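You operate a simulated robot arm through the tools that you are given. There is no shell and no other tool. Be economical: measure what you need, move in short steps, check, and stop when the job is done.

You run a simulated two-armed robot. Do the job below in one go: nothing can be reset, and whatever is moved stays where it is left.

Task
Pick up the tinted glass pane with one hand, pass it to the other hand and put it on the low shelf of the brown bench. Fetch the orange cup and set it on the back board of the right bench. Lift the yellow rail open. Any order will do. Set down upright: tinted glass pane, orange cup.

Only the result counts: the job must be done as asked and must still hold three seconds after the hand-in. Knocking over, shifting, dropping, spilling or breaking anything else fails it.

Robot
Two 6-joint arms with two-finger parallel grippers on one trunk, on a base that drives. Base frame: it is fixed to the floor where the robot stands at the start and does not move with it; the origin is under the middle of the robot, x ahead of it, y to its left, z up; the surface under the hand at the start is at about z = 860. Readings come in mm, rad, newtons and seconds.
The left shoulder is at the start at [-89, 177, 806], the right one opposite. With the tool pointing down near the work surface each hand reaches from about 100 to 700 mm from the robot's upright axis, wherever it stands, measured 20 degrees to its own side. Places, roughly: back board of the right bench [-2600, 1500, 800]; low shelf of the brown bench [600, -400, 200]; orange cup (10x7x8 cm) [-4400, 2900, 900]; tinted glass pane (24x3x17 cm) [600, 200, 1000]; yellow rail [-5500, 4600, 800]. Payload 1.57 kg a hand.
The tool frame of a hand sits at the grasp point between the pads (the TCP): z along the fingers, y along the line on which they close. The tips reach 30 mm beyond it. Largest opening 80 mm; finger width 17, thickness 12; the body of the gripper, 40 by 82 mm, starts 80 mm behind the TCP.
Orientation is told as [roll, pitch, yaw] about the base's x, y, z axes, in that order, counted from this pose: with the fingers straight down and closing along the base's y, the tool's x points along the base's -x, its y along +y and its z along -z.

Tools
- The arms move only by the tool step_arm. It takes "left_deltas", "right_deltas" or both (then of equal length, played together; a hand with none holds still); each is a list of rows, each a list of 3 entries, a list of its own where there are three numbers: the gripper command, from -1 (shut) to 1 (fully open), values between in proportion, then the shift along the tool's x, y, z in units of 25 mm (1.0 is 25 mm), then the turn, a rotation vector about the tool's x, y, z in units of 8 degrees (1.0 is 8 degrees). In form: [[hand, [tx, ty, tz], [ax, ay, az]], ...]. A call has 1 to 8 rows; each row shifts and turns the commanded pose from where the row before left it, along the tool's axes as they then stand. A call with a number of a shift or a turn outside -1 to 1 is refused whole. Each row takes 0.2 s and may step no farther than 50 mm and 0.15 rad from the row before; otherwise, or with a gripper value out of range, the whole call is refused. A pose out of reach is approached as far as the arm can. The call stops where the force on the tool passes 40 N (or 10 N more than at its start, if that is more) or the arm is blocked; 0.2 s more then pass. Each finger travels about 72 mm/s and halts on what it meets, pressing with about 43 N; the grip force reading is that of the motor and also rises with nothing between the fingers. The clock runs only during rows and for 0.2 s after the last one: add rows that do not move to give the fingers time. The reply holds the time, the measured pose of the TCP, the force on the tool along the base axes, the opening and the grip force, in the units named above and with some noise, with the torque about the TCP (base axes, N m) and any sound that the robot's microphone picked up.
- Cameras (640 x 400 px; columns grow to the right, rows downward): "scene" is now at [40.4, 23.7, 1539.8]; the picture's right is [0.30, -0.95, 0.00], its down [-0.61, -0.19, -0.77] and it looks along [0.73, 0.23, -0.64] (base axes); focal length 251 px, centre (320, 200). "left" rides on the left gripper at [72, 7, -122] in its tool frame; the picture's right is [-0.09, 1.00, 0.00], its down [-0.84, -0.08, -0.54] and it looks along [-0.54, -0.05, 0.84] (tool axes); focal length 238 px, centre (320, 200). "right" rides on the right gripper at [72, -7, -122] in its tool frame; the picture's right is [0.09, 1.00, 0.00], its down [-0.84, 0.08, -0.54] and it looks along [-0.54, 0.05, 0.84] (tool axes); focal length 238 px, centre (320, 200). There is no depth. A picture from a camera that has moved, and an enlarged one, comes with that camera's place and axes in the base frame and with its lens.
- camera(camera): a new picture of that camera. No time passes.
- raise_lower(by): slides the trunk up (or, below 0, down) by that many mm; the arms and the scene camera ride with it, the base frame stays. It gives what a move gives, with no picture.
- steer(legs): drives the robot by 1 to 6 legs, each [ahead, left, turn to the left] in mm, mm and rad, along the robot's own axes; the way and the turn of a leg run together, so that a leg with both is an arc; at most 1500 mm and 3.142 rad a leg. The arms and the cameras ride along, it lands a little off, and it stops where it bumps. It gives what a move gives.
- turn_head(pan, tilt): turns the head with the scene camera to pan (to the left, within 2.496 rad either way) and tilt (down, from -0.506 to 1.204), counted from straight ahead of the robot. It gives what a move gives.
- zoom(camera, box): a new picture of the part [left, top, right, bottom] of that camera's present view, enlarged. No time passes.
- finish_job(): hands the job in; it is judged then, once.

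Work in short steps. Places have to be worked out from the pictures, the camera data and where the tool is seen: move nearer, look again, correct. Check each grasp and each placing, and mend what went wrong. You have 165 turns and 130 pictures in all, those below and enlarged ones among them. Open the grippers and draw the arms clear of the work before you hand the job in, unless the task says otherwise; then end with one line.

The tools are called after "Call:" as a command line: name --argument value ..., lists and objects as JSON in quotes. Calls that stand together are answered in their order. step_arm: Moves the arms, as the interface text tells. Its arguments: {"type":"object","properties":{"left_deltas":{"type":"array","items":{"type":"array"}},"right_deltas":{"type":"array","items":{"type":"array"}}},"required":[]} The other tools are called the same way: raise_lower (by) slides the trunk up or down; steer (legs) drives the base; turn_head (pan, tilt) turns the head that bears the scene camera; camera (camera) takes a picture; zoom (camera, box) takes an enlarged picture of a part of a camera's view; finish_job () hands the job in.

At the start:

```text
time_s: 0.0
left_tcp_pos: [453.4, 367.0, 1129.0]
left_orientation: [0.001, 0.0, -0.001]
left_force: [0.3, -0.5, -1.0]
left_ft_torque: [-0.03, 0.02, -0.02]
left_grip_width: 79.9
left_grasp_force: 0.0
right_tcp_pos: [410.2, -50.0, 1114.7]
right_orientation: [0.0, 0.002, 0.001]
right_force: [-0.1, 0.0, -0.3]
right_ft_torque: [0.03, -0.02, -0.02]
right_grip_width: 80.2
right_grasp_force: 0.1
trunk travel left (down, up): [-250.0, 78.0]
robot x, y, heading: [2.2, 1.3, 0.001]
head pan, tilt: [0.304, 0.695]
```

scene: 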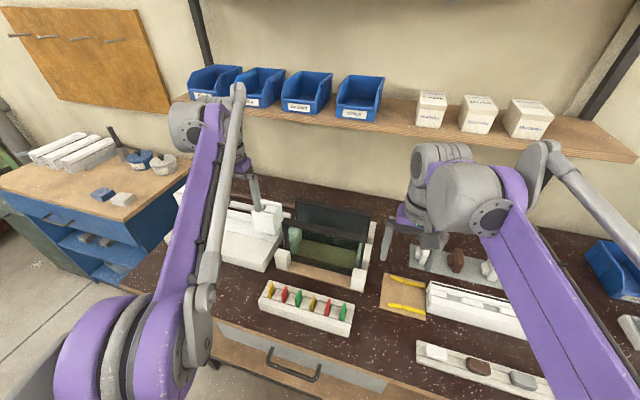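
right: 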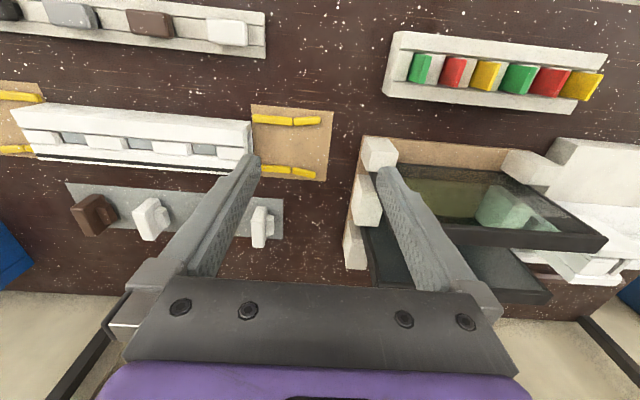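
left: 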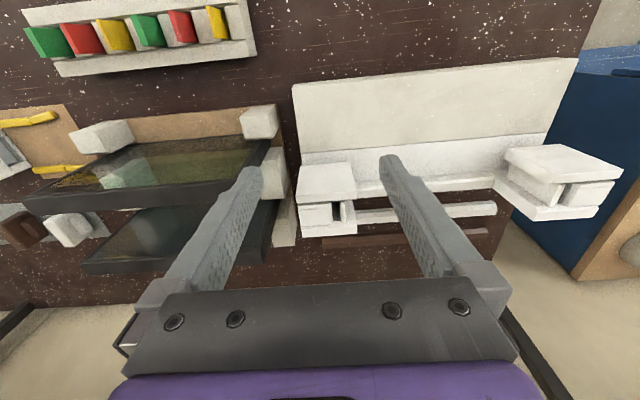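

The pane rack is in front of me with apparently two panes in it. I zoom in on it to tell them apart.

Call:
zoom --camera "scene" --box '[220, 170, 420, 310]'

Call:
turn_head --pan -0.3 --tilt 0.9

Call:
camera --camera "scene"

```text
2.86 times, centred on (320, 240) of scene
camera zoom: at [40.4, 23.7, 1539.8], right [0.3, -0.95, 0.0], down [-0.61, -0.19, -0.77], along [0.73, 0.23, -0.64], focal length 716 px, centre (320, 86)
```

zoom: 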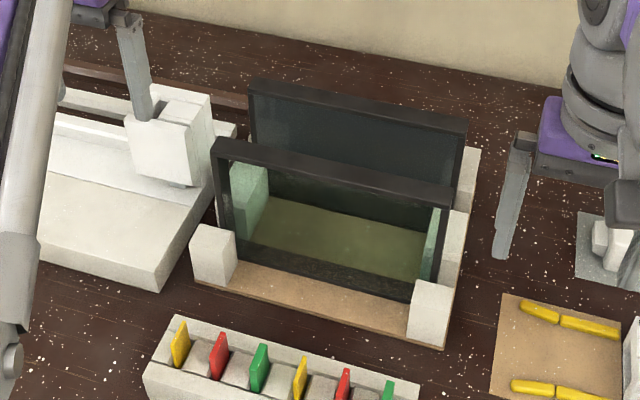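

```text
time_s: 1.0
left_tcp_pos: [453.4, 367.9, 1128.1]
left_orientation: [0.0, 0.002, 0.001]
left_force: [0.4, 0.4, 0.1]
left_ft_torque: [0.03, -0.04, -0.02]
left_grip_width: 80.1
left_grasp_force: 0.0
right_tcp_pos: [410.9, -50.6, 1115.0]
right_orientation: [0.0, 0.001, -0.002]
right_force: [-0.9, -0.1, -0.3]
right_ft_torque: [0.0, 0.03, 0.03]
right_grip_width: 80.2
right_grasp_force: 0.1
trunk travel left (down, up): [-250.0, 78.0]
robot x, y, heading: [-1.3, 1.9, 0.0]
head pan, tilt: [-0.3, 0.901]
```

```text
125 pictures are left
camera scene: at [31.3, -24.1, 1523.3], right [-0.29, -0.96, 0.0], down [-0.75, 0.23, -0.62], along [0.59, -0.18, -0.78], focal length 251 px, centre (320, 200)
```

scene: 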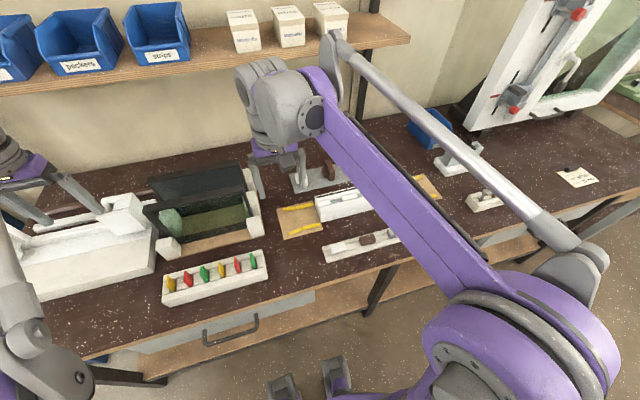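

Both panes look similar in shape, so I need a closer look to identify the tinted one. I zoom in with the wrist cameras.

Call:
zoom --camera "right" --box '[330, 110, 640, 310]'

Call:
zoom --camera "left" --box '[10, 80, 320, 280]'

Call:
turn_head --pan 0.0 --tilt 0.9

Call:
zoom --camera "scene" --box '[140, 100, 400, 260]'

```text
2.00 times, centred on (485, 210) of right
camera zoom: at [339.2, -58.2, 1236.5], right [-0.09, 1.0, 0.0], down [0.84, 0.08, 0.54], along [0.54, 0.05, -0.84], focal length 477 px, centre (-10, 180)
```

zoom: 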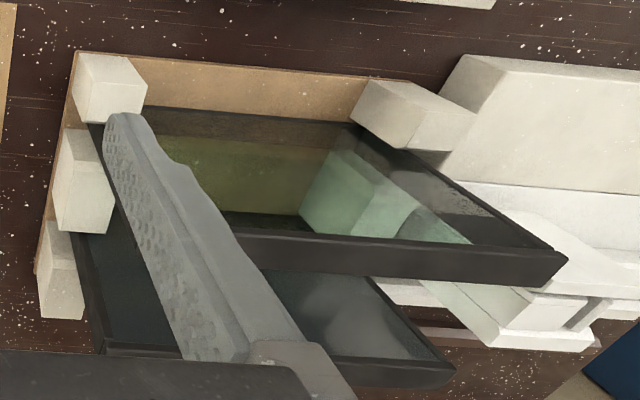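

```text
2.00 times, centred on (165, 180) of left
camera zoom: at [382.5, 374.5, 1250.2], right [0.09, 1.0, 0.0], down [0.84, -0.08, 0.54], along [0.54, -0.05, -0.84], focal length 477 px, centre (630, 240)
```

zoom: 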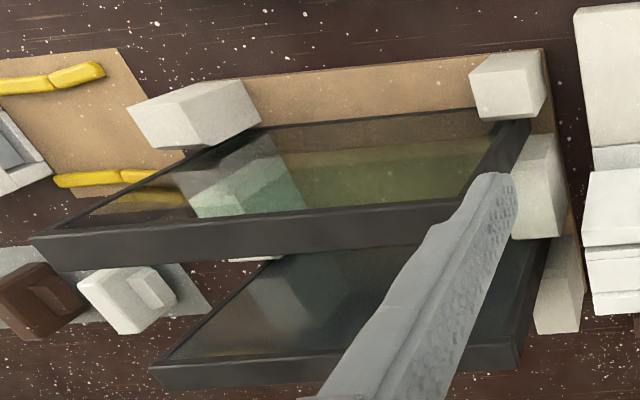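

```text
time_s: 1.8
left_tcp_pos: [454.8, 366.6, 1129.6]
left_orientation: [0.001, 0.0, 0.0]
left_force: [0.8, -0.5, 0.0]
left_ft_torque: [0.01, -0.01, 0.0]
left_grip_width: 80.0
left_grasp_force: 0.1
right_tcp_pos: [409.9, -50.6, 1114.8]
right_orientation: [0.001, -0.001, 0.0]
right_force: [-0.4, -1.0, -0.6]
right_ft_torque: [0.0, 0.02, -0.01]
right_grip_width: 80.1
right_grasp_force: 0.1
trunk travel left (down, up): [-250.0, 78.0]
robot x, y, heading: [1.7, -0.8, 0.001]
head pan, tilt: [0.0, 0.901]
```

```text
2.46 times, centred on (270, 180) of scene
camera zoom: at [34.6, -1.9, 1523.2], right [0.0, -1.0, 0.0], down [-0.78, 0.0, -0.62], along [0.62, 0.0, -0.78], focal length 617 px, centre (443, 249)
```

zoom: 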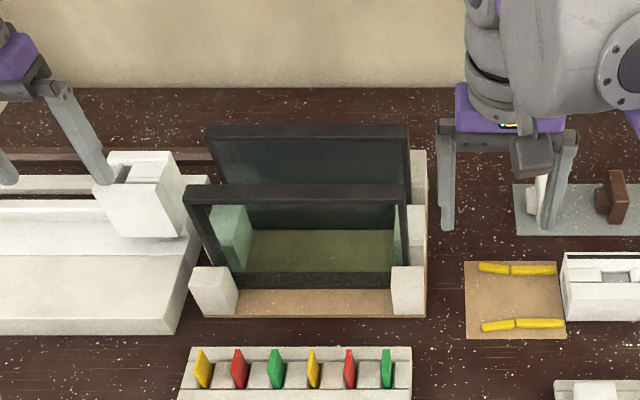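

The front pane transmits bright mint, while the back pane (x≈595) is darker and matches the given place, so the back one seems to be the tinted one. Before anything else I look around to see the floor and the low shelf.

Call:
turn_head --pan 2.45 --tilt 0.35

Call:
camera --camera "scene"

Call:
turn_head --pan -2.45 --tilt 0.35

Call:
camera --camera "scene"

```text
time_s: 4.0
left_tcp_pos: [454.2, 366.7, 1128.6]
left_orientation: [0.0, 0.0, 0.001]
left_force: [0.3, -0.2, -0.7]
left_ft_torque: [0.02, 0.01, 0.01]
left_grip_width: 79.7
left_grasp_force: 0.0
right_tcp_pos: [411.7, -49.4, 1113.7]
right_orientation: [0.002, -0.001, 0.001]
right_force: [-0.2, 0.4, -0.7]
right_ft_torque: [-0.01, 0.0, -0.01]
right_grip_width: 80.2
right_grasp_force: 0.1
trunk travel left (down, up): [-250.0, 78.0]
robot x, y, heading: [5.6, -0.3, 0.002]
head pan, tilt: [2.45, 0.351]
```

```text
121 pictures are left
camera scene: at [-112.6, 57.6, 1570.8], right [0.64, 0.77, 0.0], down [0.26, -0.22, -0.94], along [-0.72, 0.6, -0.34], focal length 251 px, centre (320, 200)
```

scene: 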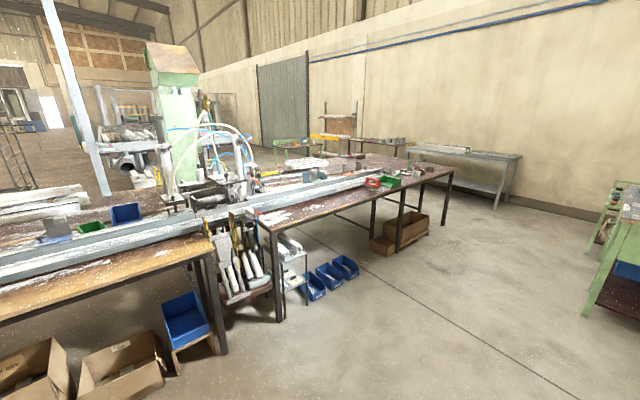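

```text
time_s: 7.9
left_tcp_pos: [453.9, 368.0, 1129.7]
left_orientation: [0.001, 0.0, -0.001]
left_force: [0.5, 0.6, -1.3]
left_ft_torque: [0.01, -0.03, -0.01]
left_grip_width: 80.1
left_grasp_force: 0.1
right_tcp_pos: [410.1, -50.4, 1114.8]
right_orientation: [0.002, 0.001, 0.002]
right_force: [-0.3, -0.4, 0.7]
right_ft_torque: [-0.02, 0.02, 0.0]
right_grip_width: 80.0
right_grasp_force: 0.0
trunk travel left (down, up): [-250.0, 78.0]
robot x, y, heading: [1.5, 4.0, 0.001]
head pan, tilt: [-2.45, 0.351]
```

```text
120 pictures are left
camera scene: at [-112.6, -61.2, 1570.8], right [-0.64, 0.77, 0.0], down [0.26, 0.22, -0.94], along [-0.72, -0.6, -0.34], focal length 251 px, centre (320, 200)
```

scene: 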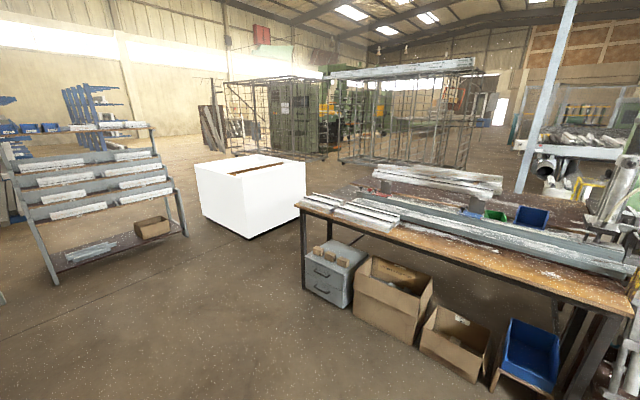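

The floor is clear between this bench and those at x≈-1490. I back up 650 mm and look forward under the brown bench.

Call:
steer --legs '[[-650, 0, 0]]'

Call:
turn_head --pan -0.25 --tilt 0.75

Call:
raise_lower --by -245

Call:
camera --camera "scene"

Call:
camera --camera "right"

```text
time_s: 11.6
left_tcp_pos: [-212.8, 368.1, 1129.1]
left_orientation: [0.001, 0.0, 0.008]
left_force: [-0.5, -0.1, 0.0]
left_ft_torque: [0.01, -0.01, 0.0]
left_grip_width: 80.1
left_grasp_force: 0.0
right_tcp_pos: [-252.6, -49.4, 1114.9]
right_orientation: [0.0, -0.001, 0.008]
right_force: [0.2, -1.2, 0.5]
right_ft_torque: [0.01, -0.01, 0.02]
right_grip_width: 80.0
right_grasp_force: 0.1
trunk travel left (down, up): [-250.0, 78.0]
robot x, y, heading: [-662.3, -6.0, 0.008]
head pan, tilt: [-2.45, 0.351]
```

```text
time_s: 13.7
left_tcp_pos: [-212.0, 368.8, 1129.8]
left_orientation: [-0.001, -0.001, 0.009]
left_force: [-0.2, -0.4, -0.8]
left_ft_torque: [0.01, -0.01, -0.03]
left_grip_width: 80.0
left_grasp_force: 0.1
right_tcp_pos: [-252.4, -49.5, 1114.0]
right_orientation: [0.0, 0.0, 0.01]
right_force: [-0.3, 0.1, 0.0]
right_ft_torque: [0.0, 0.0, 0.02]
right_grip_width: 80.3
right_grasp_force: 0.0
trunk travel left (down, up): [-250.0, 78.0]
robot x, y, heading: [-663.6, -6.6, 0.01]
head pan, tilt: [-0.25, 0.75]
```

```text
time_s: 16.2
left_tcp_pos: [-212.1, 369.3, 883.5]
left_orientation: [-0.001, 0.001, 0.009]
left_force: [-0.2, 0.2, 0.0]
left_ft_torque: [0.03, -0.01, 0.0]
left_grip_width: 79.8
left_grasp_force: 0.0
right_tcp_pos: [-252.0, -50.4, 870.8]
right_orientation: [0.0, 0.0, 0.009]
right_force: [0.4, 0.1, -0.1]
right_ft_torque: [0.0, -0.03, 0.0]
right_grip_width: 80.1
right_grasp_force: 0.1
trunk travel left (down, up): [-5.0, 323.0]
robot x, y, heading: [-665.8, -4.5, 0.009]
head pan, tilt: [-0.25, 0.75]
```

```text
119 pictures are left
camera scene: at [-573.8, -24.5, 1287.5], right [-0.24, -0.97, 0.0], down [-0.66, 0.16, -0.73], along [0.71, -0.17, -0.68], focal length 251 px, centre (320, 200)
```

scene: 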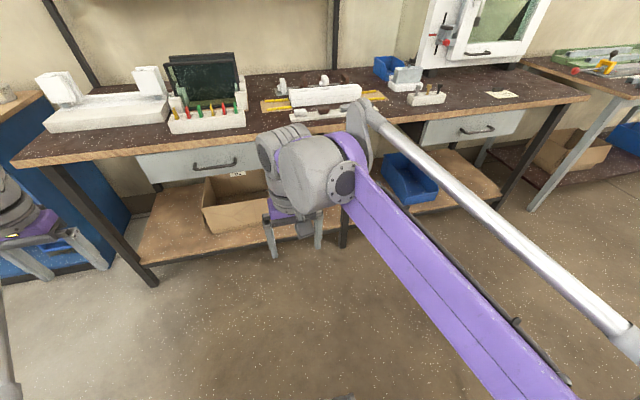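

```text
118 pictures are left
camera right: at [-323.4, -58.1, 991.6], right [-0.1, 0.99, 0.0], down [0.84, 0.09, 0.54], along [0.54, 0.06, -0.84], focal length 238 px, centre (320, 200)
```

right: 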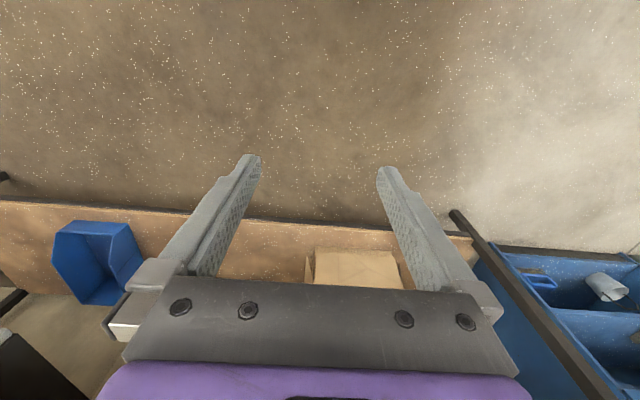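

The low shelf is free between the carton (y≳60) and the blue bin (y≲-750), at x≈340 and beyond. I raise the trunk and return to the bench.

Call:
raise_lower --by 245

Call:
steer --legs '[[650, 0, -0.009]]'

Call:
step_arm --left_deltas '[[1, [0, 0, 0], [0, 0, -1]], [1, [0, 0, 0], [0, 0, -1]], [1, [0, 0, 0], [0, 0, -1]], [1, [0, 0, 0], [0, 0, -1]], [1, [0, 0, 0], [0, 0, -1]], [1, [0, 0, 0], [0, 0, -1]], [1, [0, 0, 0], [0, 0, -1]], [1, [0, 0, 0], [0, 0, -1]]]'

Call:
step_arm --left_deltas '[[1, [0, 0, 0], [0, 0, -1]], [1, [0, 0, 0], [0, 0, -1]], [1, [0, 0, 0], [0, 0, -1]], [1, [0, 0, 0], [0, 0, -0.25]], [1, [0, 0, 0], [0, 0, 0]]]'

Call:
camera --camera "left"

```text
time_s: 18.7
left_tcp_pos: [-213.4, 367.9, 1128.6]
left_orientation: [0.0, 0.0, 0.009]
left_force: [0.5, 0.5, -0.4]
left_ft_torque: [-0.01, -0.02, 0.01]
left_grip_width: 80.1
left_grasp_force: 0.2
right_tcp_pos: [-251.9, -49.5, 1114.1]
right_orientation: [-0.002, 0.0, 0.009]
right_force: [-0.1, -0.1, 0.6]
right_ft_torque: [0.0, 0.01, -0.01]
right_grip_width: 79.6
right_grasp_force: 0.2
trunk travel left (down, up): [-250.0, 78.0]
robot x, y, heading: [-662.2, -3.9, 0.008]
head pan, tilt: [-0.25, 0.75]
```

```text
time_s: 22.3
left_tcp_pos: [436.4, 371.3, 1128.5]
left_orientation: [0.0, -0.001, 0.007]
left_force: [-0.6, 0.0, -0.1]
left_ft_torque: [0.0, 0.04, -0.01]
left_grip_width: 80.1
left_grasp_force: 0.1
right_tcp_pos: [395.1, -46.5, 1113.8]
right_orientation: [0.0, 0.0, 0.006]
right_force: [-0.1, 0.0, 0.4]
right_ft_torque: [-0.02, -0.01, 0.01]
right_grip_width: 79.9
right_grasp_force: 0.0
trunk travel left (down, up): [-250.0, 78.0]
robot x, y, heading: [-16.4, 1.4, 0.001]
head pan, tilt: [-0.25, 0.75]
```

```text
time_s: 24.1
left_tcp_pos: [434.8, 372.9, 1128.7]
left_orientation: [0.0, -0.001, 1.126]
left_force: [0.2, -1.6, -0.4]
left_ft_torque: [0.02, 0.02, 0.04]
left_grip_width: 80.1
left_grasp_force: 0.1
right_tcp_pos: [394.8, -47.4, 1113.5]
right_orientation: [-0.002, 0.0, 0.007]
right_force: [-0.4, -0.3, -0.1]
right_ft_torque: [0.01, 0.03, -0.01]
right_grip_width: 80.3
right_grasp_force: 0.0
trunk travel left (down, up): [-250.0, 78.0]
robot x, y, heading: [-14.4, 0.7, 0.008]
head pan, tilt: [-0.25, 0.75]
```

```text
time_s: 25.3
left_tcp_pos: [434.7, 371.0, 1128.9]
left_orientation: [-0.002, -0.001, 1.579]
left_force: [0.0, 0.2, 0.7]
left_ft_torque: [0.01, 0.01, 0.02]
left_grip_width: 80.0
left_grasp_force: 0.1
right_tcp_pos: [394.4, -46.9, 1113.8]
right_orientation: [-0.001, -0.001, 0.006]
right_force: [0.7, 0.4, 0.3]
right_ft_torque: [0.02, 0.0, -0.03]
right_grip_width: 79.9
right_grasp_force: 0.1
trunk travel left (down, up): [-250.0, 78.0]
robot x, y, heading: [-16.6, 6.1, 0.004]
head pan, tilt: [-0.25, 0.75]
```

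```text
117 pictures are left
camera left: at [430.0, 299.9, 1250.3], right [-1.0, 0.09, 0.0], down [0.07, 0.84, 0.54], along [0.05, 0.54, -0.84], focal length 238 px, centre (320, 200)
```

left: 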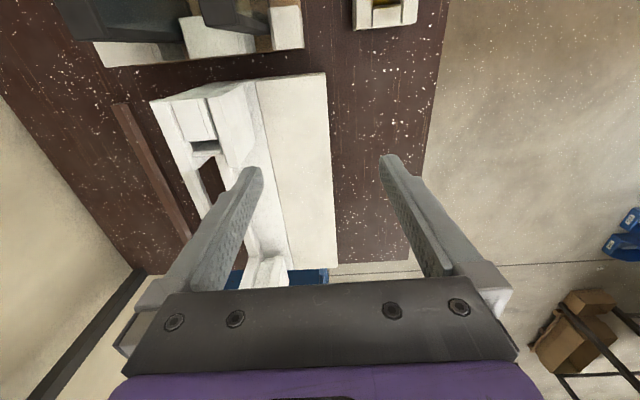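

Orientation is right. I move the left hand over the back pane (≈[585, 165]), staying high, and look.

Call:
step_arm --left_deltas '[[1, [1, -0.7, -0.2], [0, 0, 0]], [1, [1, -0.7, -0.2], [0, 0, 0]], [1, [1, -0.7, -0.2], [0, 0, 0]], [1, [1, -0.7, -0.2], [0, 0, 0]], [1, [1, -0.7, -0.2], [0, 0, 0]], [1, [1, -0.7, 0], [0, 0, 0]], [1, [1, -0.7, 0], [0, 0, 0]], [1, [1, -0.7, 0], [0, 0, 0]]]'

Call:
camera --camera "left"

Call:
turn_head --pan 0.25 --tilt 0.75

Call:
camera --camera "scene"

```text
time_s: 27.1
left_tcp_pos: [541.5, 177.7, 1132.5]
left_orientation: [0.001, 0.0, 1.576]
left_force: [0.7, -0.2, -0.2]
left_ft_torque: [0.0, 0.03, 0.0]
left_grip_width: 79.9
left_grasp_force: 0.0
left hand out of reach, approached as far as the arm can: row 6, 7, 8
right_tcp_pos: [395.2, -46.5, 1112.9]
right_orientation: [0.0, 0.001, 0.005]
right_force: [0.6, 0.2, 0.5]
right_ft_torque: [0.03, 0.0, 0.0]
right_grip_width: 80.2
right_grasp_force: 0.0
trunk travel left (down, up): [-250.0, 78.0]
robot x, y, heading: [-16.9, -1.9, 0.004]
head pan, tilt: [-0.25, 0.75]
```

```text
116 pictures are left
camera left: at [537.0, 106.2, 1252.6], right [-1.0, 0.09, 0.0], down [0.07, 0.84, 0.54], along [0.05, 0.54, -0.84], focal length 238 px, centre (320, 200)
```

left: 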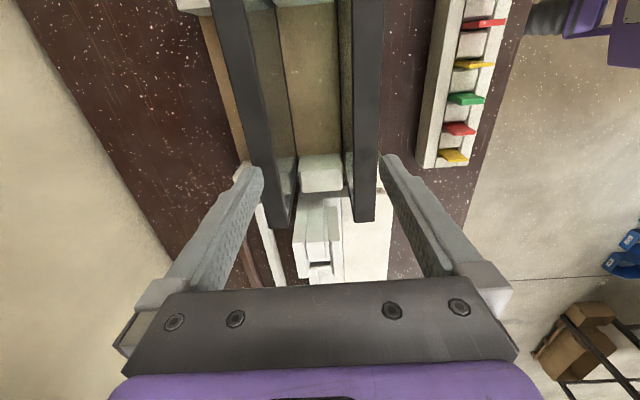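

```text
time_s: 28.1
left_tcp_pos: [541.1, 179.1, 1132.8]
left_orientation: [0.001, 0.001, 1.577]
left_force: [0.7, 0.7, 0.4]
left_ft_torque: [0.0, -0.03, -0.02]
left_grip_width: 80.0
left_grasp_force: 0.1
right_tcp_pos: [394.8, -47.5, 1115.1]
right_orientation: [-0.001, 0.0, 0.007]
right_force: [-0.3, 0.1, 0.0]
right_ft_torque: [0.01, -0.01, 0.0]
right_grip_width: 80.3
right_grasp_force: 0.1
trunk travel left (down, up): [-250.0, 78.0]
robot x, y, heading: [-15.9, 0.9, 0.005]
head pan, tilt: [0.25, 0.75]
```

```text
115 pictures are left
camera scene: at [23.1, 20.5, 1535.2], right [0.25, -0.97, 0.0], down [-0.66, -0.17, -0.73], along [0.71, 0.18, -0.68], focal length 251 px, centre (320, 200)
```

scene: 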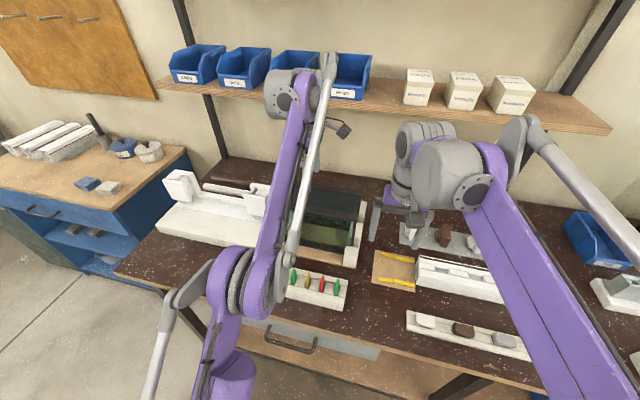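

The reach is exhausted at this height; from this picture the back pane's top bar is at x≈597 with its left end at y≈267, the front one at x≈503. I raise the trunk and zoom to compare tints.

Call:
zoom --camera "left" --box '[200, 0, 440, 290]'

Call:
raise_lower --by 76

Call:
step_arm --left_deltas '[[1, [0, -0.7, 0.5], [0, 0, 0]], [1, [0, -0.7, 0.5], [0, 0, 0]], [1, [0, -0.6, 0], [0, 0, 0]]]'

Call:
camera --camera "left"

```text
1.38 times, centred on (320, 145) of left
camera zoom: at [535.7, 107.3, 1253.2], right [-1.0, 0.09, 0.0], down [0.07, 0.84, 0.54], along [0.05, 0.54, -0.84], focal length 329 px, centre (320, 276)
```

zoom: 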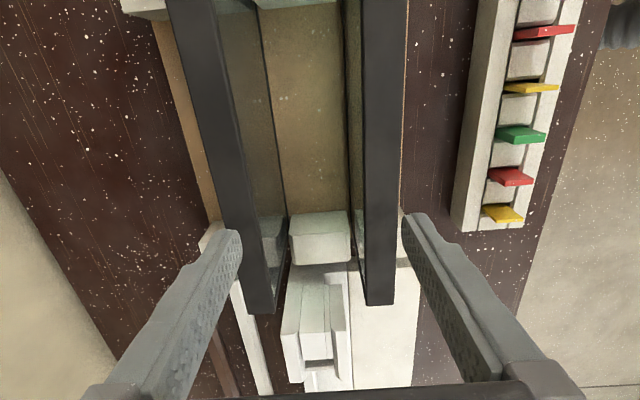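

```text
time_s: 29.2
left_tcp_pos: [540.1, 179.2, 1206.9]
left_orientation: [-0.001, 0.001, 1.575]
left_force: [-0.1, -0.2, 0.6]
left_ft_torque: [0.01, 0.03, -0.01]
left_grip_width: 80.2
left_grasp_force: 0.2
right_tcp_pos: [393.9, -47.4, 1189.5]
right_orientation: [-0.002, -0.001, 0.005]
right_force: [0.5, -0.2, 0.0]
right_ft_torque: [0.0, -0.03, 0.02]
right_grip_width: 80.1
right_grasp_force: 0.1
trunk travel left (down, up): [-326.0, 2.0]
robot x, y, heading: [-16.7, -0.7, 0.009]
head pan, tilt: [0.25, 0.75]
```

```text
time_s: 30.0
left_tcp_pos: [592.7, 179.0, 1181.8]
left_orientation: [0.001, 0.001, 1.576]
left_force: [0.0, 0.4, 0.5]
left_ft_torque: [0.0, 0.05, 0.0]
left_grip_width: 80.0
left_grasp_force: 0.1
right_tcp_pos: [396.2, -46.9, 1190.7]
right_orientation: [0.001, -0.001, 0.005]
right_force: [-0.3, 0.2, 0.3]
right_ft_torque: [-0.05, -0.02, 0.03]
right_grip_width: 79.9
right_grasp_force: 0.1
trunk travel left (down, up): [-326.0, 2.0]
robot x, y, heading: [-15.5, 0.0, 0.009]
head pan, tilt: [0.25, 0.75]
```

```text
113 pictures are left
camera left: at [586.8, 107.1, 1302.3], right [-1.0, 0.09, 0.0], down [0.07, 0.84, 0.54], along [0.05, 0.54, -0.84], focal length 238 px, centre (320, 200)
```

left: 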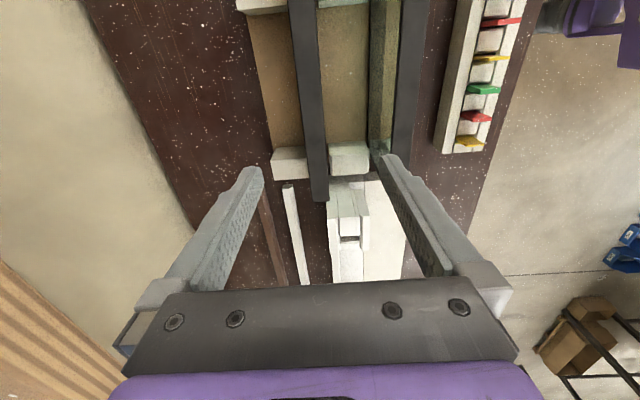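

I compare the two panes closely from the scene camera and the wrist camera, magnified.

Call:
zoom --camera "left" --box '[240, 0, 440, 210]'

Call:
zoom --camera "scene" --box '[270, 180, 380, 290]'

Call:
zoom --camera "right" --box '[330, 110, 640, 310]'

```text
1.90 times, centred on (340, 105) of left
camera zoom: at [586.8, 107.1, 1302.3], right [-1.0, 0.09, 0.0], down [0.07, 0.84, 0.54], along [0.05, 0.54, -0.84], focal length 454 px, centre (282, 381)
```

zoom: 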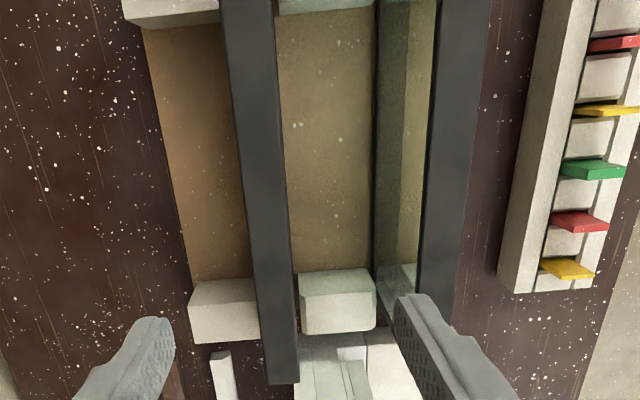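

```text
3.64 times, centred on (325, 235) of scene
camera zoom: at [20.5, 20.6, 1615.9], right [0.25, -0.97, 0.0], down [-0.66, -0.17, -0.73], along [0.71, 0.18, -0.68], focal length 912 px, centre (302, 73)
```

zoom: 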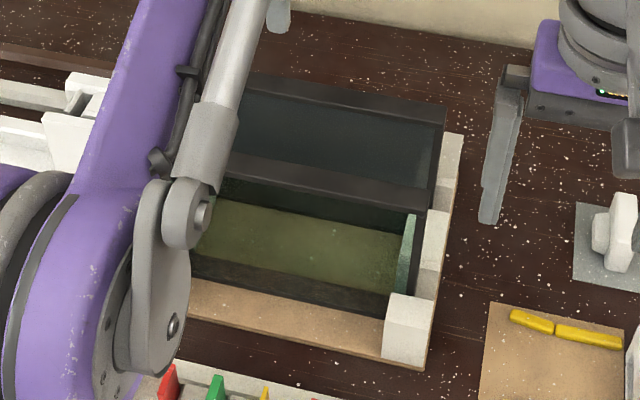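

```text
2.00 times, centred on (485, 210) of right
camera zoom: at [323.6, -54.6, 1312.3], right [-0.1, 1.0, 0.0], down [0.84, 0.08, 0.54], along [0.54, 0.05, -0.84], focal length 477 px, centre (-10, 180)
```

zoom: 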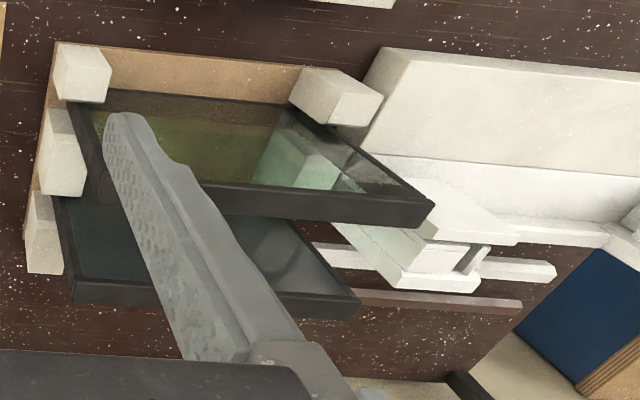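

Tint still ambiguous; I take a view through the front pane from the same relative spot (61 mm in front, same height) as I had through the back pane.

Call:
step_arm --left_deltas '[[1, [0, 1, 0], [0, 0, 0]], [1, [0, 1, 0], [0, 0, 0]], [1, [0, 1, 0.5], [0, 0, 0]], [1, [0, 1, 0.5], [0, 0, 0]], [1, [0, 1, 0.5], [0, 0, 0]], [1, [0, 0.8, 0.5], [0, 0, 0]]]'

Call:
zoom --camera "left" --box '[200, 0, 440, 290]'

```text
time_s: 31.4
left_tcp_pos: [446.9, 178.6, 1132.2]
left_orientation: [0.0, 0.001, 1.576]
left_force: [-1.2, -0.6, 0.2]
left_ft_torque: [0.0, -0.01, 0.01]
left_grip_width: 80.0
left_grasp_force: 0.2
right_tcp_pos: [393.8, -46.7, 1189.2]
right_orientation: [0.0, 0.0, 0.005]
right_force: [-0.3, 0.4, -0.5]
right_ft_torque: [0.03, -0.02, 0.01]
right_grip_width: 80.0
right_grasp_force: 0.0
trunk travel left (down, up): [-326.0, 2.0]
robot x, y, heading: [-16.4, 0.9, 0.008]
head pan, tilt: [0.25, 0.75]
```

```text
1.38 times, centred on (320, 145) of left
camera zoom: at [440.7, 107.3, 1254.3], right [-1.0, 0.09, 0.0], down [0.07, 0.84, 0.54], along [0.05, 0.54, -0.84], focal length 329 px, centre (320, 276)
```

zoom: 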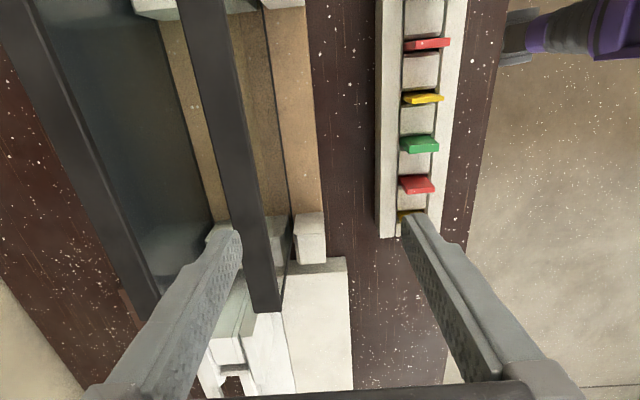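

Comparing like with like, the back pane is clearly much darker (speckles of the top vanish through it), and it fits the given x≈600: it is the tinted one. Triangulating its top bar gives x≈603, left end y≈285, top z≈1030; I go above its middle.

Call:
step_arm --left_deltas '[[1, [0.1, -0.9, 0], [0, 0, 0]], [1, [0.1, -0.9, 0], [0, 0, 0]], [1, [0.1, -0.9, 0], [0, 0, 0]], [1, [0.1, -0.9, 0], [0, 0, 0]], [1, [0.1, -0.9, 0], [0, 0, 0]], [1, [0, -0.9, 0], [0, 0, 0]], [1, [0, -0.84, 0], [0, 0, 0]]]'

Call:
camera --camera "left"

Call:
zoom --camera "right" --box '[330, 110, 640, 310]'

```text
time_s: 33.0
left_tcp_pos: [604.2, 165.2, 1132.9]
left_orientation: [0.001, 0.0, 1.575]
left_force: [0.6, 0.2, -0.8]
left_ft_torque: [0.0, 0.02, 0.0]
left_grip_width: 80.1
left_grasp_force: 0.1
right_tcp_pos: [395.9, -45.6, 1190.3]
right_orientation: [-0.001, -0.001, 0.005]
right_force: [0.3, -0.1, 0.5]
right_ft_torque: [0.05, 0.01, -0.02]
right_grip_width: 80.0
right_grasp_force: 0.0
trunk travel left (down, up): [-326.0, 2.0]
robot x, y, heading: [-18.6, 0.3, 0.004]
head pan, tilt: [0.25, 0.75]
```

```text
108 pictures are left
camera left: at [598.2, 94.4, 1254.6], right [-1.0, 0.09, 0.0], down [0.07, 0.84, 0.54], along [0.05, 0.54, -0.84], focal length 238 px, centre (320, 200)
```

left: 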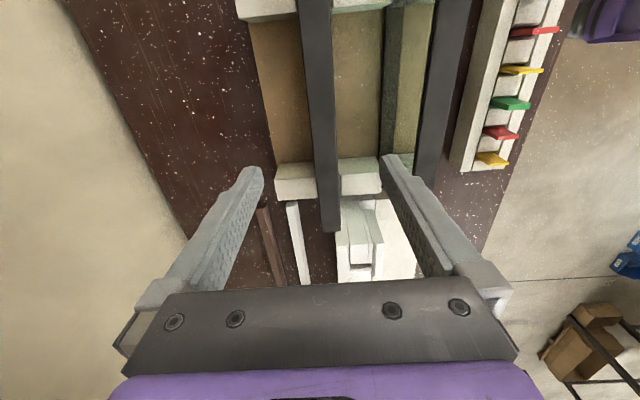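

```text
2.00 times, centred on (485, 210) of right
camera zoom: at [324.2, -54.6, 1312.3], right [-0.1, 1.0, 0.0], down [0.84, 0.08, 0.54], along [0.54, 0.05, -0.84], focal length 477 px, centre (-10, 180)
```

zoom: 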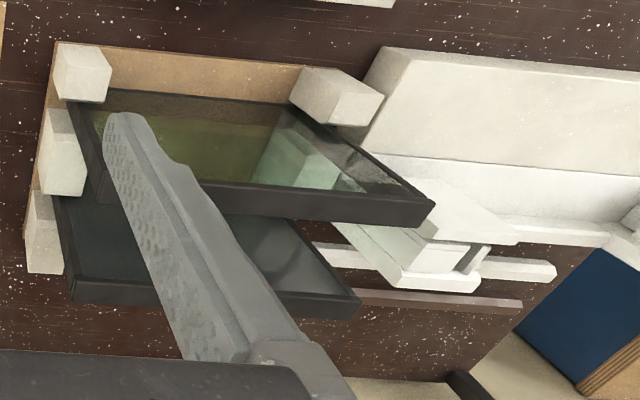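

The bar is well centred between the fingers (x≈605, top ≈1030). I descend 113 mm and close.

Call:
step_arm --left_deltas '[[1, [0, 0, 0.9], [0, 0, 0]], [1, [0, 0, 0.9], [0, 0, 0]], [1, [0, 0, 0.9], [0, 0, 0]], [1, [0, 0, 0.9], [0, 0, 0]], [1, [0, 0, 0.9], [0, 0, 0]], [1, [0, 0, 0], [0, 0, 0]]]'

Call:
camera --camera "left"

Call:
step_arm --left_deltas '[[-1, [0, 0, 0], [0, 0, 0]], [-1, [0, 0, 0], [0, 0, 0]], [-1, [0, 0, 0], [0, 0, 0]], [-1, [0, 0, 0], [0, 0, 0]]]'

Call:
zoom --camera "right" --box '[330, 110, 640, 310]'

```text
time_s: 34.4
left_tcp_pos: [602.3, 165.8, 1022.1]
left_orientation: [-0.002, -0.001, 1.573]
left_force: [-0.3, -0.4, -0.2]
left_ft_torque: [0.01, 0.01, -0.03]
left_grip_width: 79.8
left_grasp_force: 0.0
right_tcp_pos: [393.9, -47.1, 1190.2]
right_orientation: [-0.001, 0.0, 0.006]
right_force: [0.2, -0.1, -0.2]
right_ft_torque: [0.03, -0.02, 0.02]
right_grip_width: 80.1
right_grasp_force: 0.1
trunk travel left (down, up): [-326.0, 2.0]
robot x, y, heading: [-16.8, 2.5, 0.003]
head pan, tilt: [0.25, 0.75]
```

```text
106 pictures are left
camera left: at [596.5, 93.6, 1142.7], right [-1.0, 0.09, 0.0], down [0.07, 0.84, 0.54], along [0.05, 0.54, -0.84], focal length 238 px, centre (320, 200)
```

left: 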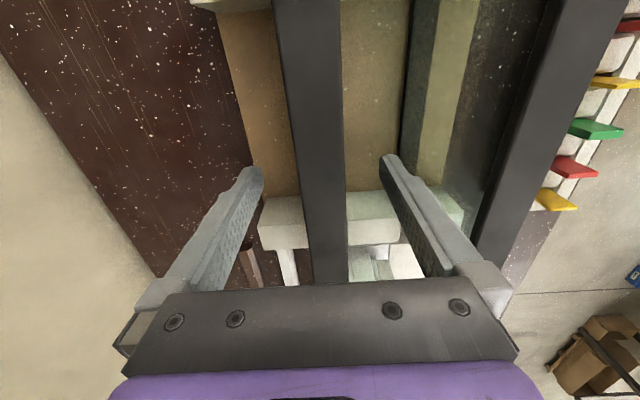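

```text
time_s: 35.4
left_tcp_pos: [601.6, 167.0, 1022.5]
left_orientation: [0.0, 0.0, 1.574]
left_force: [-1.7, -0.4, -0.2]
left_ft_torque: [0.01, 0.25, -0.06]
left_grip_width: 23.9
left_grasp_force: 36.1
right_tcp_pos: [394.7, -46.3, 1190.5]
right_orientation: [0.001, 0.001, 0.004]
right_force: [-0.7, -0.2, -0.2]
right_ft_torque: [-0.02, 0.01, -0.03]
right_grip_width: 79.9
right_grasp_force: 0.0
trunk travel left (down, up): [-326.0, 2.0]
robot x, y, heading: [-17.1, -0.1, 0.008]
head pan, tilt: [0.25, 0.75]
```

```text
2.00 times, centred on (485, 210) of right
camera zoom: at [323.0, -54.6, 1312.5], right [-0.1, 1.0, 0.0], down [0.84, 0.08, 0.54], along [0.54, 0.05, -0.84], focal length 477 px, centre (-10, 180)
```

zoom: 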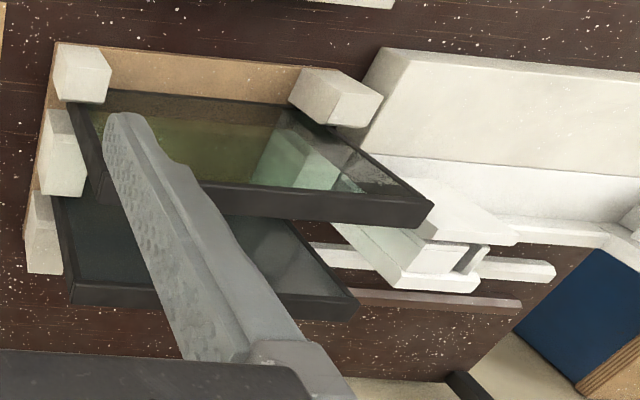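

Gripped (24 mm frame thickness, 36 N). I lift straight up in two calls.

Call:
step_arm --left_deltas '[[-1, [0, 0, -0.4], [0, 0, 0]], [-1, [0, 0, -0.8], [0, 0, 0]], [-1, [0, 0, -0.8], [0, 0, 0]], [-1, [0, 0, -0.8], [0, 0, 0]], [-1, [0, 0, -0.8], [0, 0, 0]]]'

Call:
camera --camera "left"

```text
time_s: 36.6
left_tcp_pos: [602.5, 167.1, 1110.0]
left_orientation: [0.002, -0.001, 1.575]
left_force: [0.0, 0.3, -6.1]
left_ft_torque: [0.05, 0.0, -0.01]
left_grip_width: 23.7
left_grasp_force: 35.7
right_tcp_pos: [395.6, -47.5, 1190.6]
right_orientation: [0.0, 0.0, 0.003]
right_force: [0.3, -0.6, -0.1]
right_ft_torque: [-0.01, 0.02, 0.02]
right_grip_width: 79.6
right_grasp_force: 0.0
trunk travel left (down, up): [-326.0, 2.0]
robot x, y, heading: [-14.0, 0.7, 0.006]
head pan, tilt: [0.25, 0.75]
```

```text
104 pictures are left
camera left: at [597.1, 95.2, 1232.5], right [-1.0, 0.09, 0.0], down [0.07, 0.84, 0.54], along [0.05, 0.54, -0.84], focal length 238 px, centre (320, 200)
```

left: 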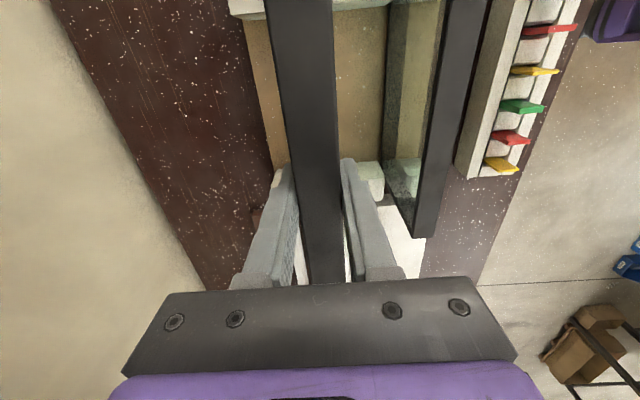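

Pane held level, about 0.6 kg. I lift another 115 mm.

Call:
step_arm --left_deltas '[[-1, [0, 0, -0.8], [0, 0, 0]], [-1, [0, 0, -0.8], [0, 0, 0]], [-1, [0, 0, -0.8], [0, 0, 0]], [-1, [0, 0, -0.8], [0, 0, 0]], [-1, [0, 0, -0.8], [0, 0, 0]], [-1, [0, 0, -0.6], [0, 0, 0]]]'

Call:
camera --camera "scene"

```text
time_s: 38.0
left_tcp_pos: [584.0, 166.2, 1212.3]
left_orientation: [-0.001, 0.0, 1.575]
left_force: [-0.2, 0.3, -5.7]
left_ft_torque: [0.04, -0.01, 0.02]
left_grip_width: 23.9
left_grasp_force: 35.6
left hand out of reach, approached as far as the arm can: row 5, 6
right_tcp_pos: [394.1, -46.0, 1190.2]
right_orientation: [0.0, -0.001, 0.006]
right_force: [0.0, -0.3, 0.0]
right_ft_torque: [-0.01, -0.06, -0.01]
right_grip_width: 79.8
right_grasp_force: 0.1
trunk travel left (down, up): [-326.0, 2.0]
robot x, y, heading: [-15.6, 0.0, 0.008]
head pan, tilt: [0.25, 0.75]
```

```text
103 pictures are left
camera scene: at [18.5, 20.6, 1616.0], right [0.25, -0.97, 0.0], down [-0.66, -0.17, -0.73], along [0.71, 0.18, -0.68], focal length 251 px, centre (320, 200)
```

scene: 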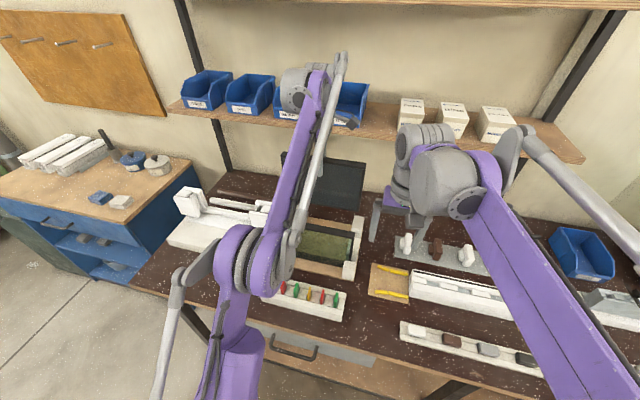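

Pane bottom is ≈1055, about 25 mm above the front pane. I gain a little more height while easing back, then check.

Call:
step_arm --left_deltas '[[-1, [0, 0.3, -0.6], [0, 0, 0]], [-1, [0, 0.4, -0.4], [0, 0, 0]], [-1, [0, 0, 0], [0, 0, 0]]]'

Call:
zoom --camera "right" --box '[330, 110, 640, 310]'

```text
time_s: 38.8
left_tcp_pos: [569.2, 166.4, 1237.9]
left_orientation: [-0.001, 0.001, 1.576]
left_force: [-0.5, 0.4, -6.2]
left_ft_torque: [0.03, -0.01, 0.03]
left_grip_width: 23.7
left_grasp_force: 35.8
right_tcp_pos: [396.1, -46.0, 1190.2]
right_orientation: [-0.001, 0.0, 0.004]
right_force: [0.1, -0.3, 0.1]
right_ft_torque: [-0.04, 0.01, -0.01]
right_grip_width: 80.0
right_grasp_force: 0.0
trunk travel left (down, up): [-326.0, 2.0]
robot x, y, heading: [-16.4, 3.1, 0.007]
head pan, tilt: [0.25, 0.75]
```

```text
2.00 times, centred on (485, 210) of right
camera zoom: at [324.3, -54.4, 1312.3], right [-0.1, 1.0, 0.0], down [0.84, 0.08, 0.54], along [0.54, 0.05, -0.84], focal length 477 px, centre (-10, 180)
```

zoom: 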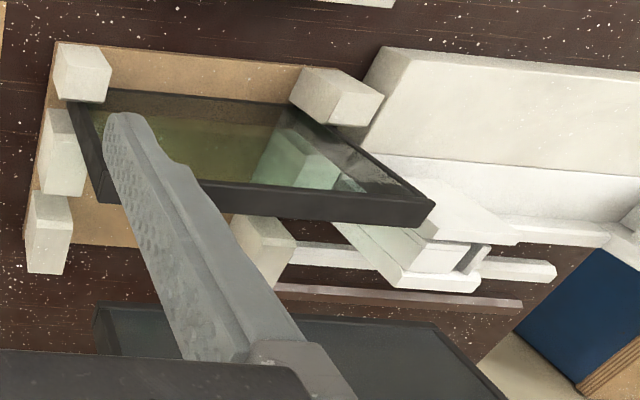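

Clear. I drive straight back 620 mm for the handover in free space.

Call:
steer --legs '[[-620, 0, 0]]'

Call:
camera --camera "scene"

```text
time_s: 42.2
left_tcp_pos: [-36.7, 162.2, 1237.4]
left_orientation: [0.001, -0.001, 1.572]
left_force: [0.4, -0.1, -6.7]
left_ft_torque: [0.02, 0.0, -0.02]
left_grip_width: 23.9
left_grasp_force: 36.0
right_tcp_pos: [-211.2, -50.0, 1189.2]
right_orientation: [0.0, 0.001, 0.004]
right_force: [-0.3, 0.6, 0.7]
right_ft_torque: [0.01, 0.04, -0.01]
right_grip_width: 79.7
right_grasp_force: 0.1
trunk travel left (down, up): [-326.0, 2.0]
robot x, y, heading: [-623.0, 0.6, 0.005]
head pan, tilt: [0.25, 0.75]
```

```text
101 pictures are left
camera scene: at [-585.4, 18.2, 1616.0], right [0.25, -0.97, 0.0], down [-0.66, -0.17, -0.73], along [0.71, 0.18, -0.68], focal length 251 px, centre (320, 200)
```

scene: 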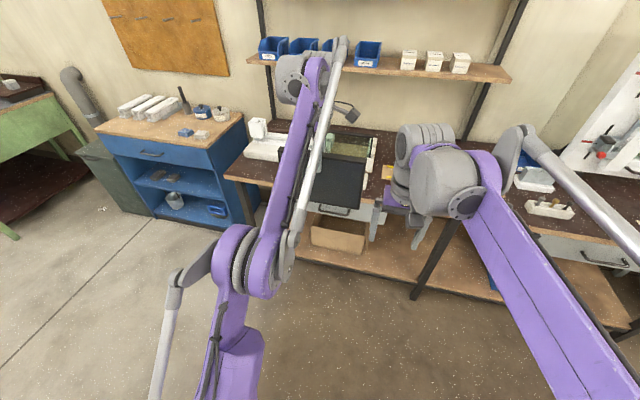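

The held pane is unmistakably the dark tinted one. I turn the left hand so that the pane lies along x, while the right hand moves aside to the right.

Call:
step_arm --left_deltas '[[-1, [0, 0, 0.3], [0, 0, 1]], [-1, [0, 0, 0.3], [0, 0, 1]], [-1, [0, 0, 0.3], [0, 0, 1]], [-1, [0, 0, 0.3], [0, 0, 1]], [-1, [0, 0, 0.3], [0, 0, 1]], [-1, [0, 0, 0.3], [0, 0, 1]], [-1, [0, 0, 0.3], [0, 0, 1]], [-1, [0, 0, 0.3], [0, 0, 1]]]' --right_deltas '[[1, [0, -0.8, 0], [0, 0, 0]], [1, [0, -0.8, 0], [0, 0, 0]], [1, [0, -0.8, 0], [0, 0, 0]], [1, [0, -0.8, 0], [0, 0, 0]], [1, [0, -0.8, 0], [0, 0, 0]], [1, [0, -0.8, 0], [0, 0, 0]], [1, [0, -0.8, 0], [0, 0, 0]], [1, [0, -0.8, 0], [0, 0, 0]]]'

Call:
step_arm --left_deltas '[[-1, [0, 0, 0.5], [0, 0, 1]], [-1, [0, 0, 0.5], [0, 0, 1]], [-1, [0, 0, 0.5], [0, 0, 1]], [-1, [0, 0, 0.5], [0, 0, 0.2]], [-1, [0, 0, 0.5], [0, 0, 0]]]' --right_deltas '[[1, [0, 0, 0], [0, 1, 0]], [1, [0, 0, 0], [0, 1, 0]], [1, [0, 0, 0], [0, 1, 0]], [1, [0, 0, 0], [0, 1, 0]], [1, [0, 0, 0], [0, 1, 0]]]'

```text
time_s: 44.0
left_tcp_pos: [-37.6, 162.3, 1177.7]
left_orientation: [0.0, 0.002, 0.455]
left_force: [-0.1, -1.1, -6.7]
left_ft_torque: [0.0, 0.01, -0.02]
left_grip_width: 23.9
left_grasp_force: 35.8
right_tcp_pos: [-210.9, -211.1, 1190.3]
right_orientation: [0.0, -0.001, 0.004]
right_force: [-0.9, 0.2, -0.4]
right_ft_torque: [-0.03, -0.03, 0.01]
right_grip_width: 80.0
right_grasp_force: 0.1
trunk travel left (down, up): [-326.0, 2.0]
robot x, y, heading: [-623.6, 2.1, 0.005]
head pan, tilt: [0.25, 0.75]
```

```text
time_s: 45.0
left_tcp_pos: [-35.3, 163.1, 1131.0]
left_orientation: [0.0, 0.0, 0.018]
left_force: [0.4, -0.8, -6.4]
left_ft_torque: [-0.01, 0.0, -0.01]
left_grip_width: 23.7
left_grasp_force: 36.2
right_tcp_pos: [-205.0, -210.9, 1189.3]
right_orientation: [-0.002, 0.476, 0.002]
right_force: [5.4, -4.0, -20.4]
right_ft_torque: [0.53, 0.27, 0.09]
right_grip_width: 80.2
right_grasp_force: 0.1
trunk travel left (down, up): [-326.0, 2.0]
robot x, y, heading: [-623.8, -2.8, 0.006]
head pan, tilt: [0.25, 0.75]
stopped in row 4 (right hand): the force on the tool passed its limit at 103 N (the readings are from after the stop); the commanded pose is now the measured one
```

I turned the right hand the wrong way (it should pitch negative) and the gripper met its own arm. I reverse that turn.

Call:
step_arm --right_deltas '[[1, [0, 0, 0], [0, -1, 0]], [1, [0, 0, 0], [0, -1, 0]], [1, [0, 0, 0], [0, -1, 0]], [1, [0, 0, 0], [0, -1, 0]], [1, [0, 0, 0], [0, -1, 0]], [1, [0, 0, 0], [0, -1, 0]], [1, [0, 0, 0], [0, -1, 0]], [1, [0, 0, 0], [0, -1, 0]]]'

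Call:
camera --camera "scene"

```text
time_s: 46.8
left_tcp_pos: [-38.5, 162.4, 1131.5]
left_orientation: [-0.002, -0.001, 0.017]
left_force: [0.1, 0.7, -7.0]
left_ft_torque: [0.01, -0.03, -0.04]
left_grip_width: 24.0
left_grasp_force: 36.0
right_tcp_pos: [-209.2, -210.2, 1189.0]
right_orientation: [-0.002, -0.642, 0.004]
right_force: [0.4, 0.0, -0.6]
right_ft_torque: [0.0, 0.01, -0.03]
right_grip_width: 79.9
right_grasp_force: 0.1
trunk travel left (down, up): [-326.0, 2.0]
robot x, y, heading: [-622.0, 0.0, 0.003]
head pan, tilt: [0.25, 0.75]
```

```text
100 pictures are left
camera scene: at [-587.0, 18.2, 1615.9], right [0.25, -0.97, 0.0], down [-0.66, -0.17, -0.73], along [0.71, 0.18, -0.68], focal length 251 px, centre (320, 200)
```

scene: 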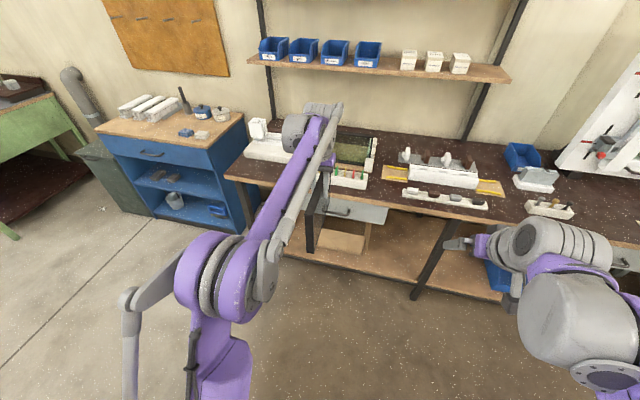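

Good; I continue pitching the right hand to horizontal (fingers forward), and bring the left hand with the pane toward the middle.

Call:
step_arm --right_deltas '[[1, [0, 0, 0], [0, -1, 0]], [1, [0, 0, 0], [0, -1, 0]], [1, [0, 0, 0], [0, -1, 0]], [1, [0, 0, 0], [0, -1, 0]], [1, [0, 0, 0], [0, -1, 0]], [1, [0, 0, 0], [0, -1, 0]]]' --left_deltas '[[-1, [0, -0.9, 0], [0, 0, 0]], [-1, [0, -0.9, 0], [0, 0, 0]], [-1, [0, -0.9, 0], [0, 0, 0]], [-1, [0, -0.9, 0], [0, 0, 0]], [-1, [0, -0.9, 0], [0, 0, 0]], [-1, [0, -0.7, 0], [0, 0, 0]]]'

Call:
camera --camera "scene"

Call:
camera --camera "right"

```text
time_s: 48.2
left_tcp_pos: [-34.3, 31.2, 1132.5]
left_orientation: [0.0, 0.0, 0.02]
left_force: [1.0, -0.6, -7.6]
left_ft_torque: [-0.01, -0.04, -0.02]
left_grip_width: 23.7
left_grasp_force: 35.7
right_tcp_pos: [-207.8, -212.2, 1188.5]
right_orientation: [-0.02, -1.477, 0.022]
right_force: [-0.2, 0.2, 0.6]
right_ft_torque: [-0.01, 0.01, 0.01]
right_grip_width: 79.9
right_grasp_force: 0.0
trunk travel left (down, up): [-326.0, 2.0]
robot x, y, heading: [-621.7, 0.8, 0.005]
head pan, tilt: [0.25, 0.75]
```

```text
99 pictures are left
camera scene: at [-585.5, 17.4, 1615.9], right [0.25, -0.97, 0.0], down [-0.66, -0.17, -0.73], along [0.71, 0.18, -0.68], focal length 251 px, centre (320, 200)
```

scene: 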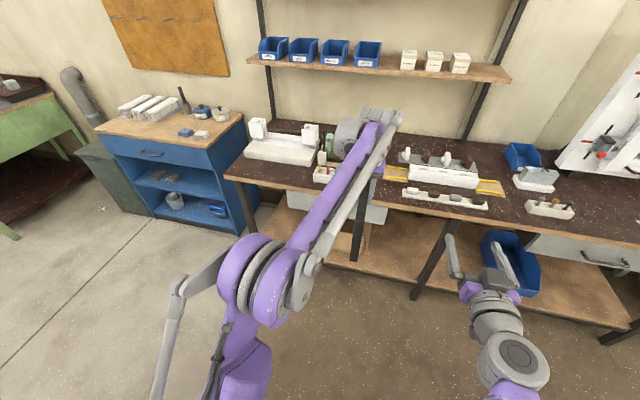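

```text
98 pictures are left
camera right: at [-335.0, -219.0, 1128.7], right [-0.01, 1.0, -0.09], down [-0.46, 0.08, 0.88], along [0.89, 0.05, 0.46], focal length 238 px, centre (320, 200)
```

right: 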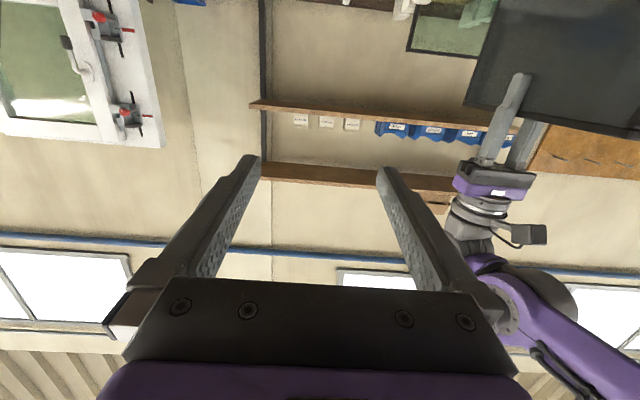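

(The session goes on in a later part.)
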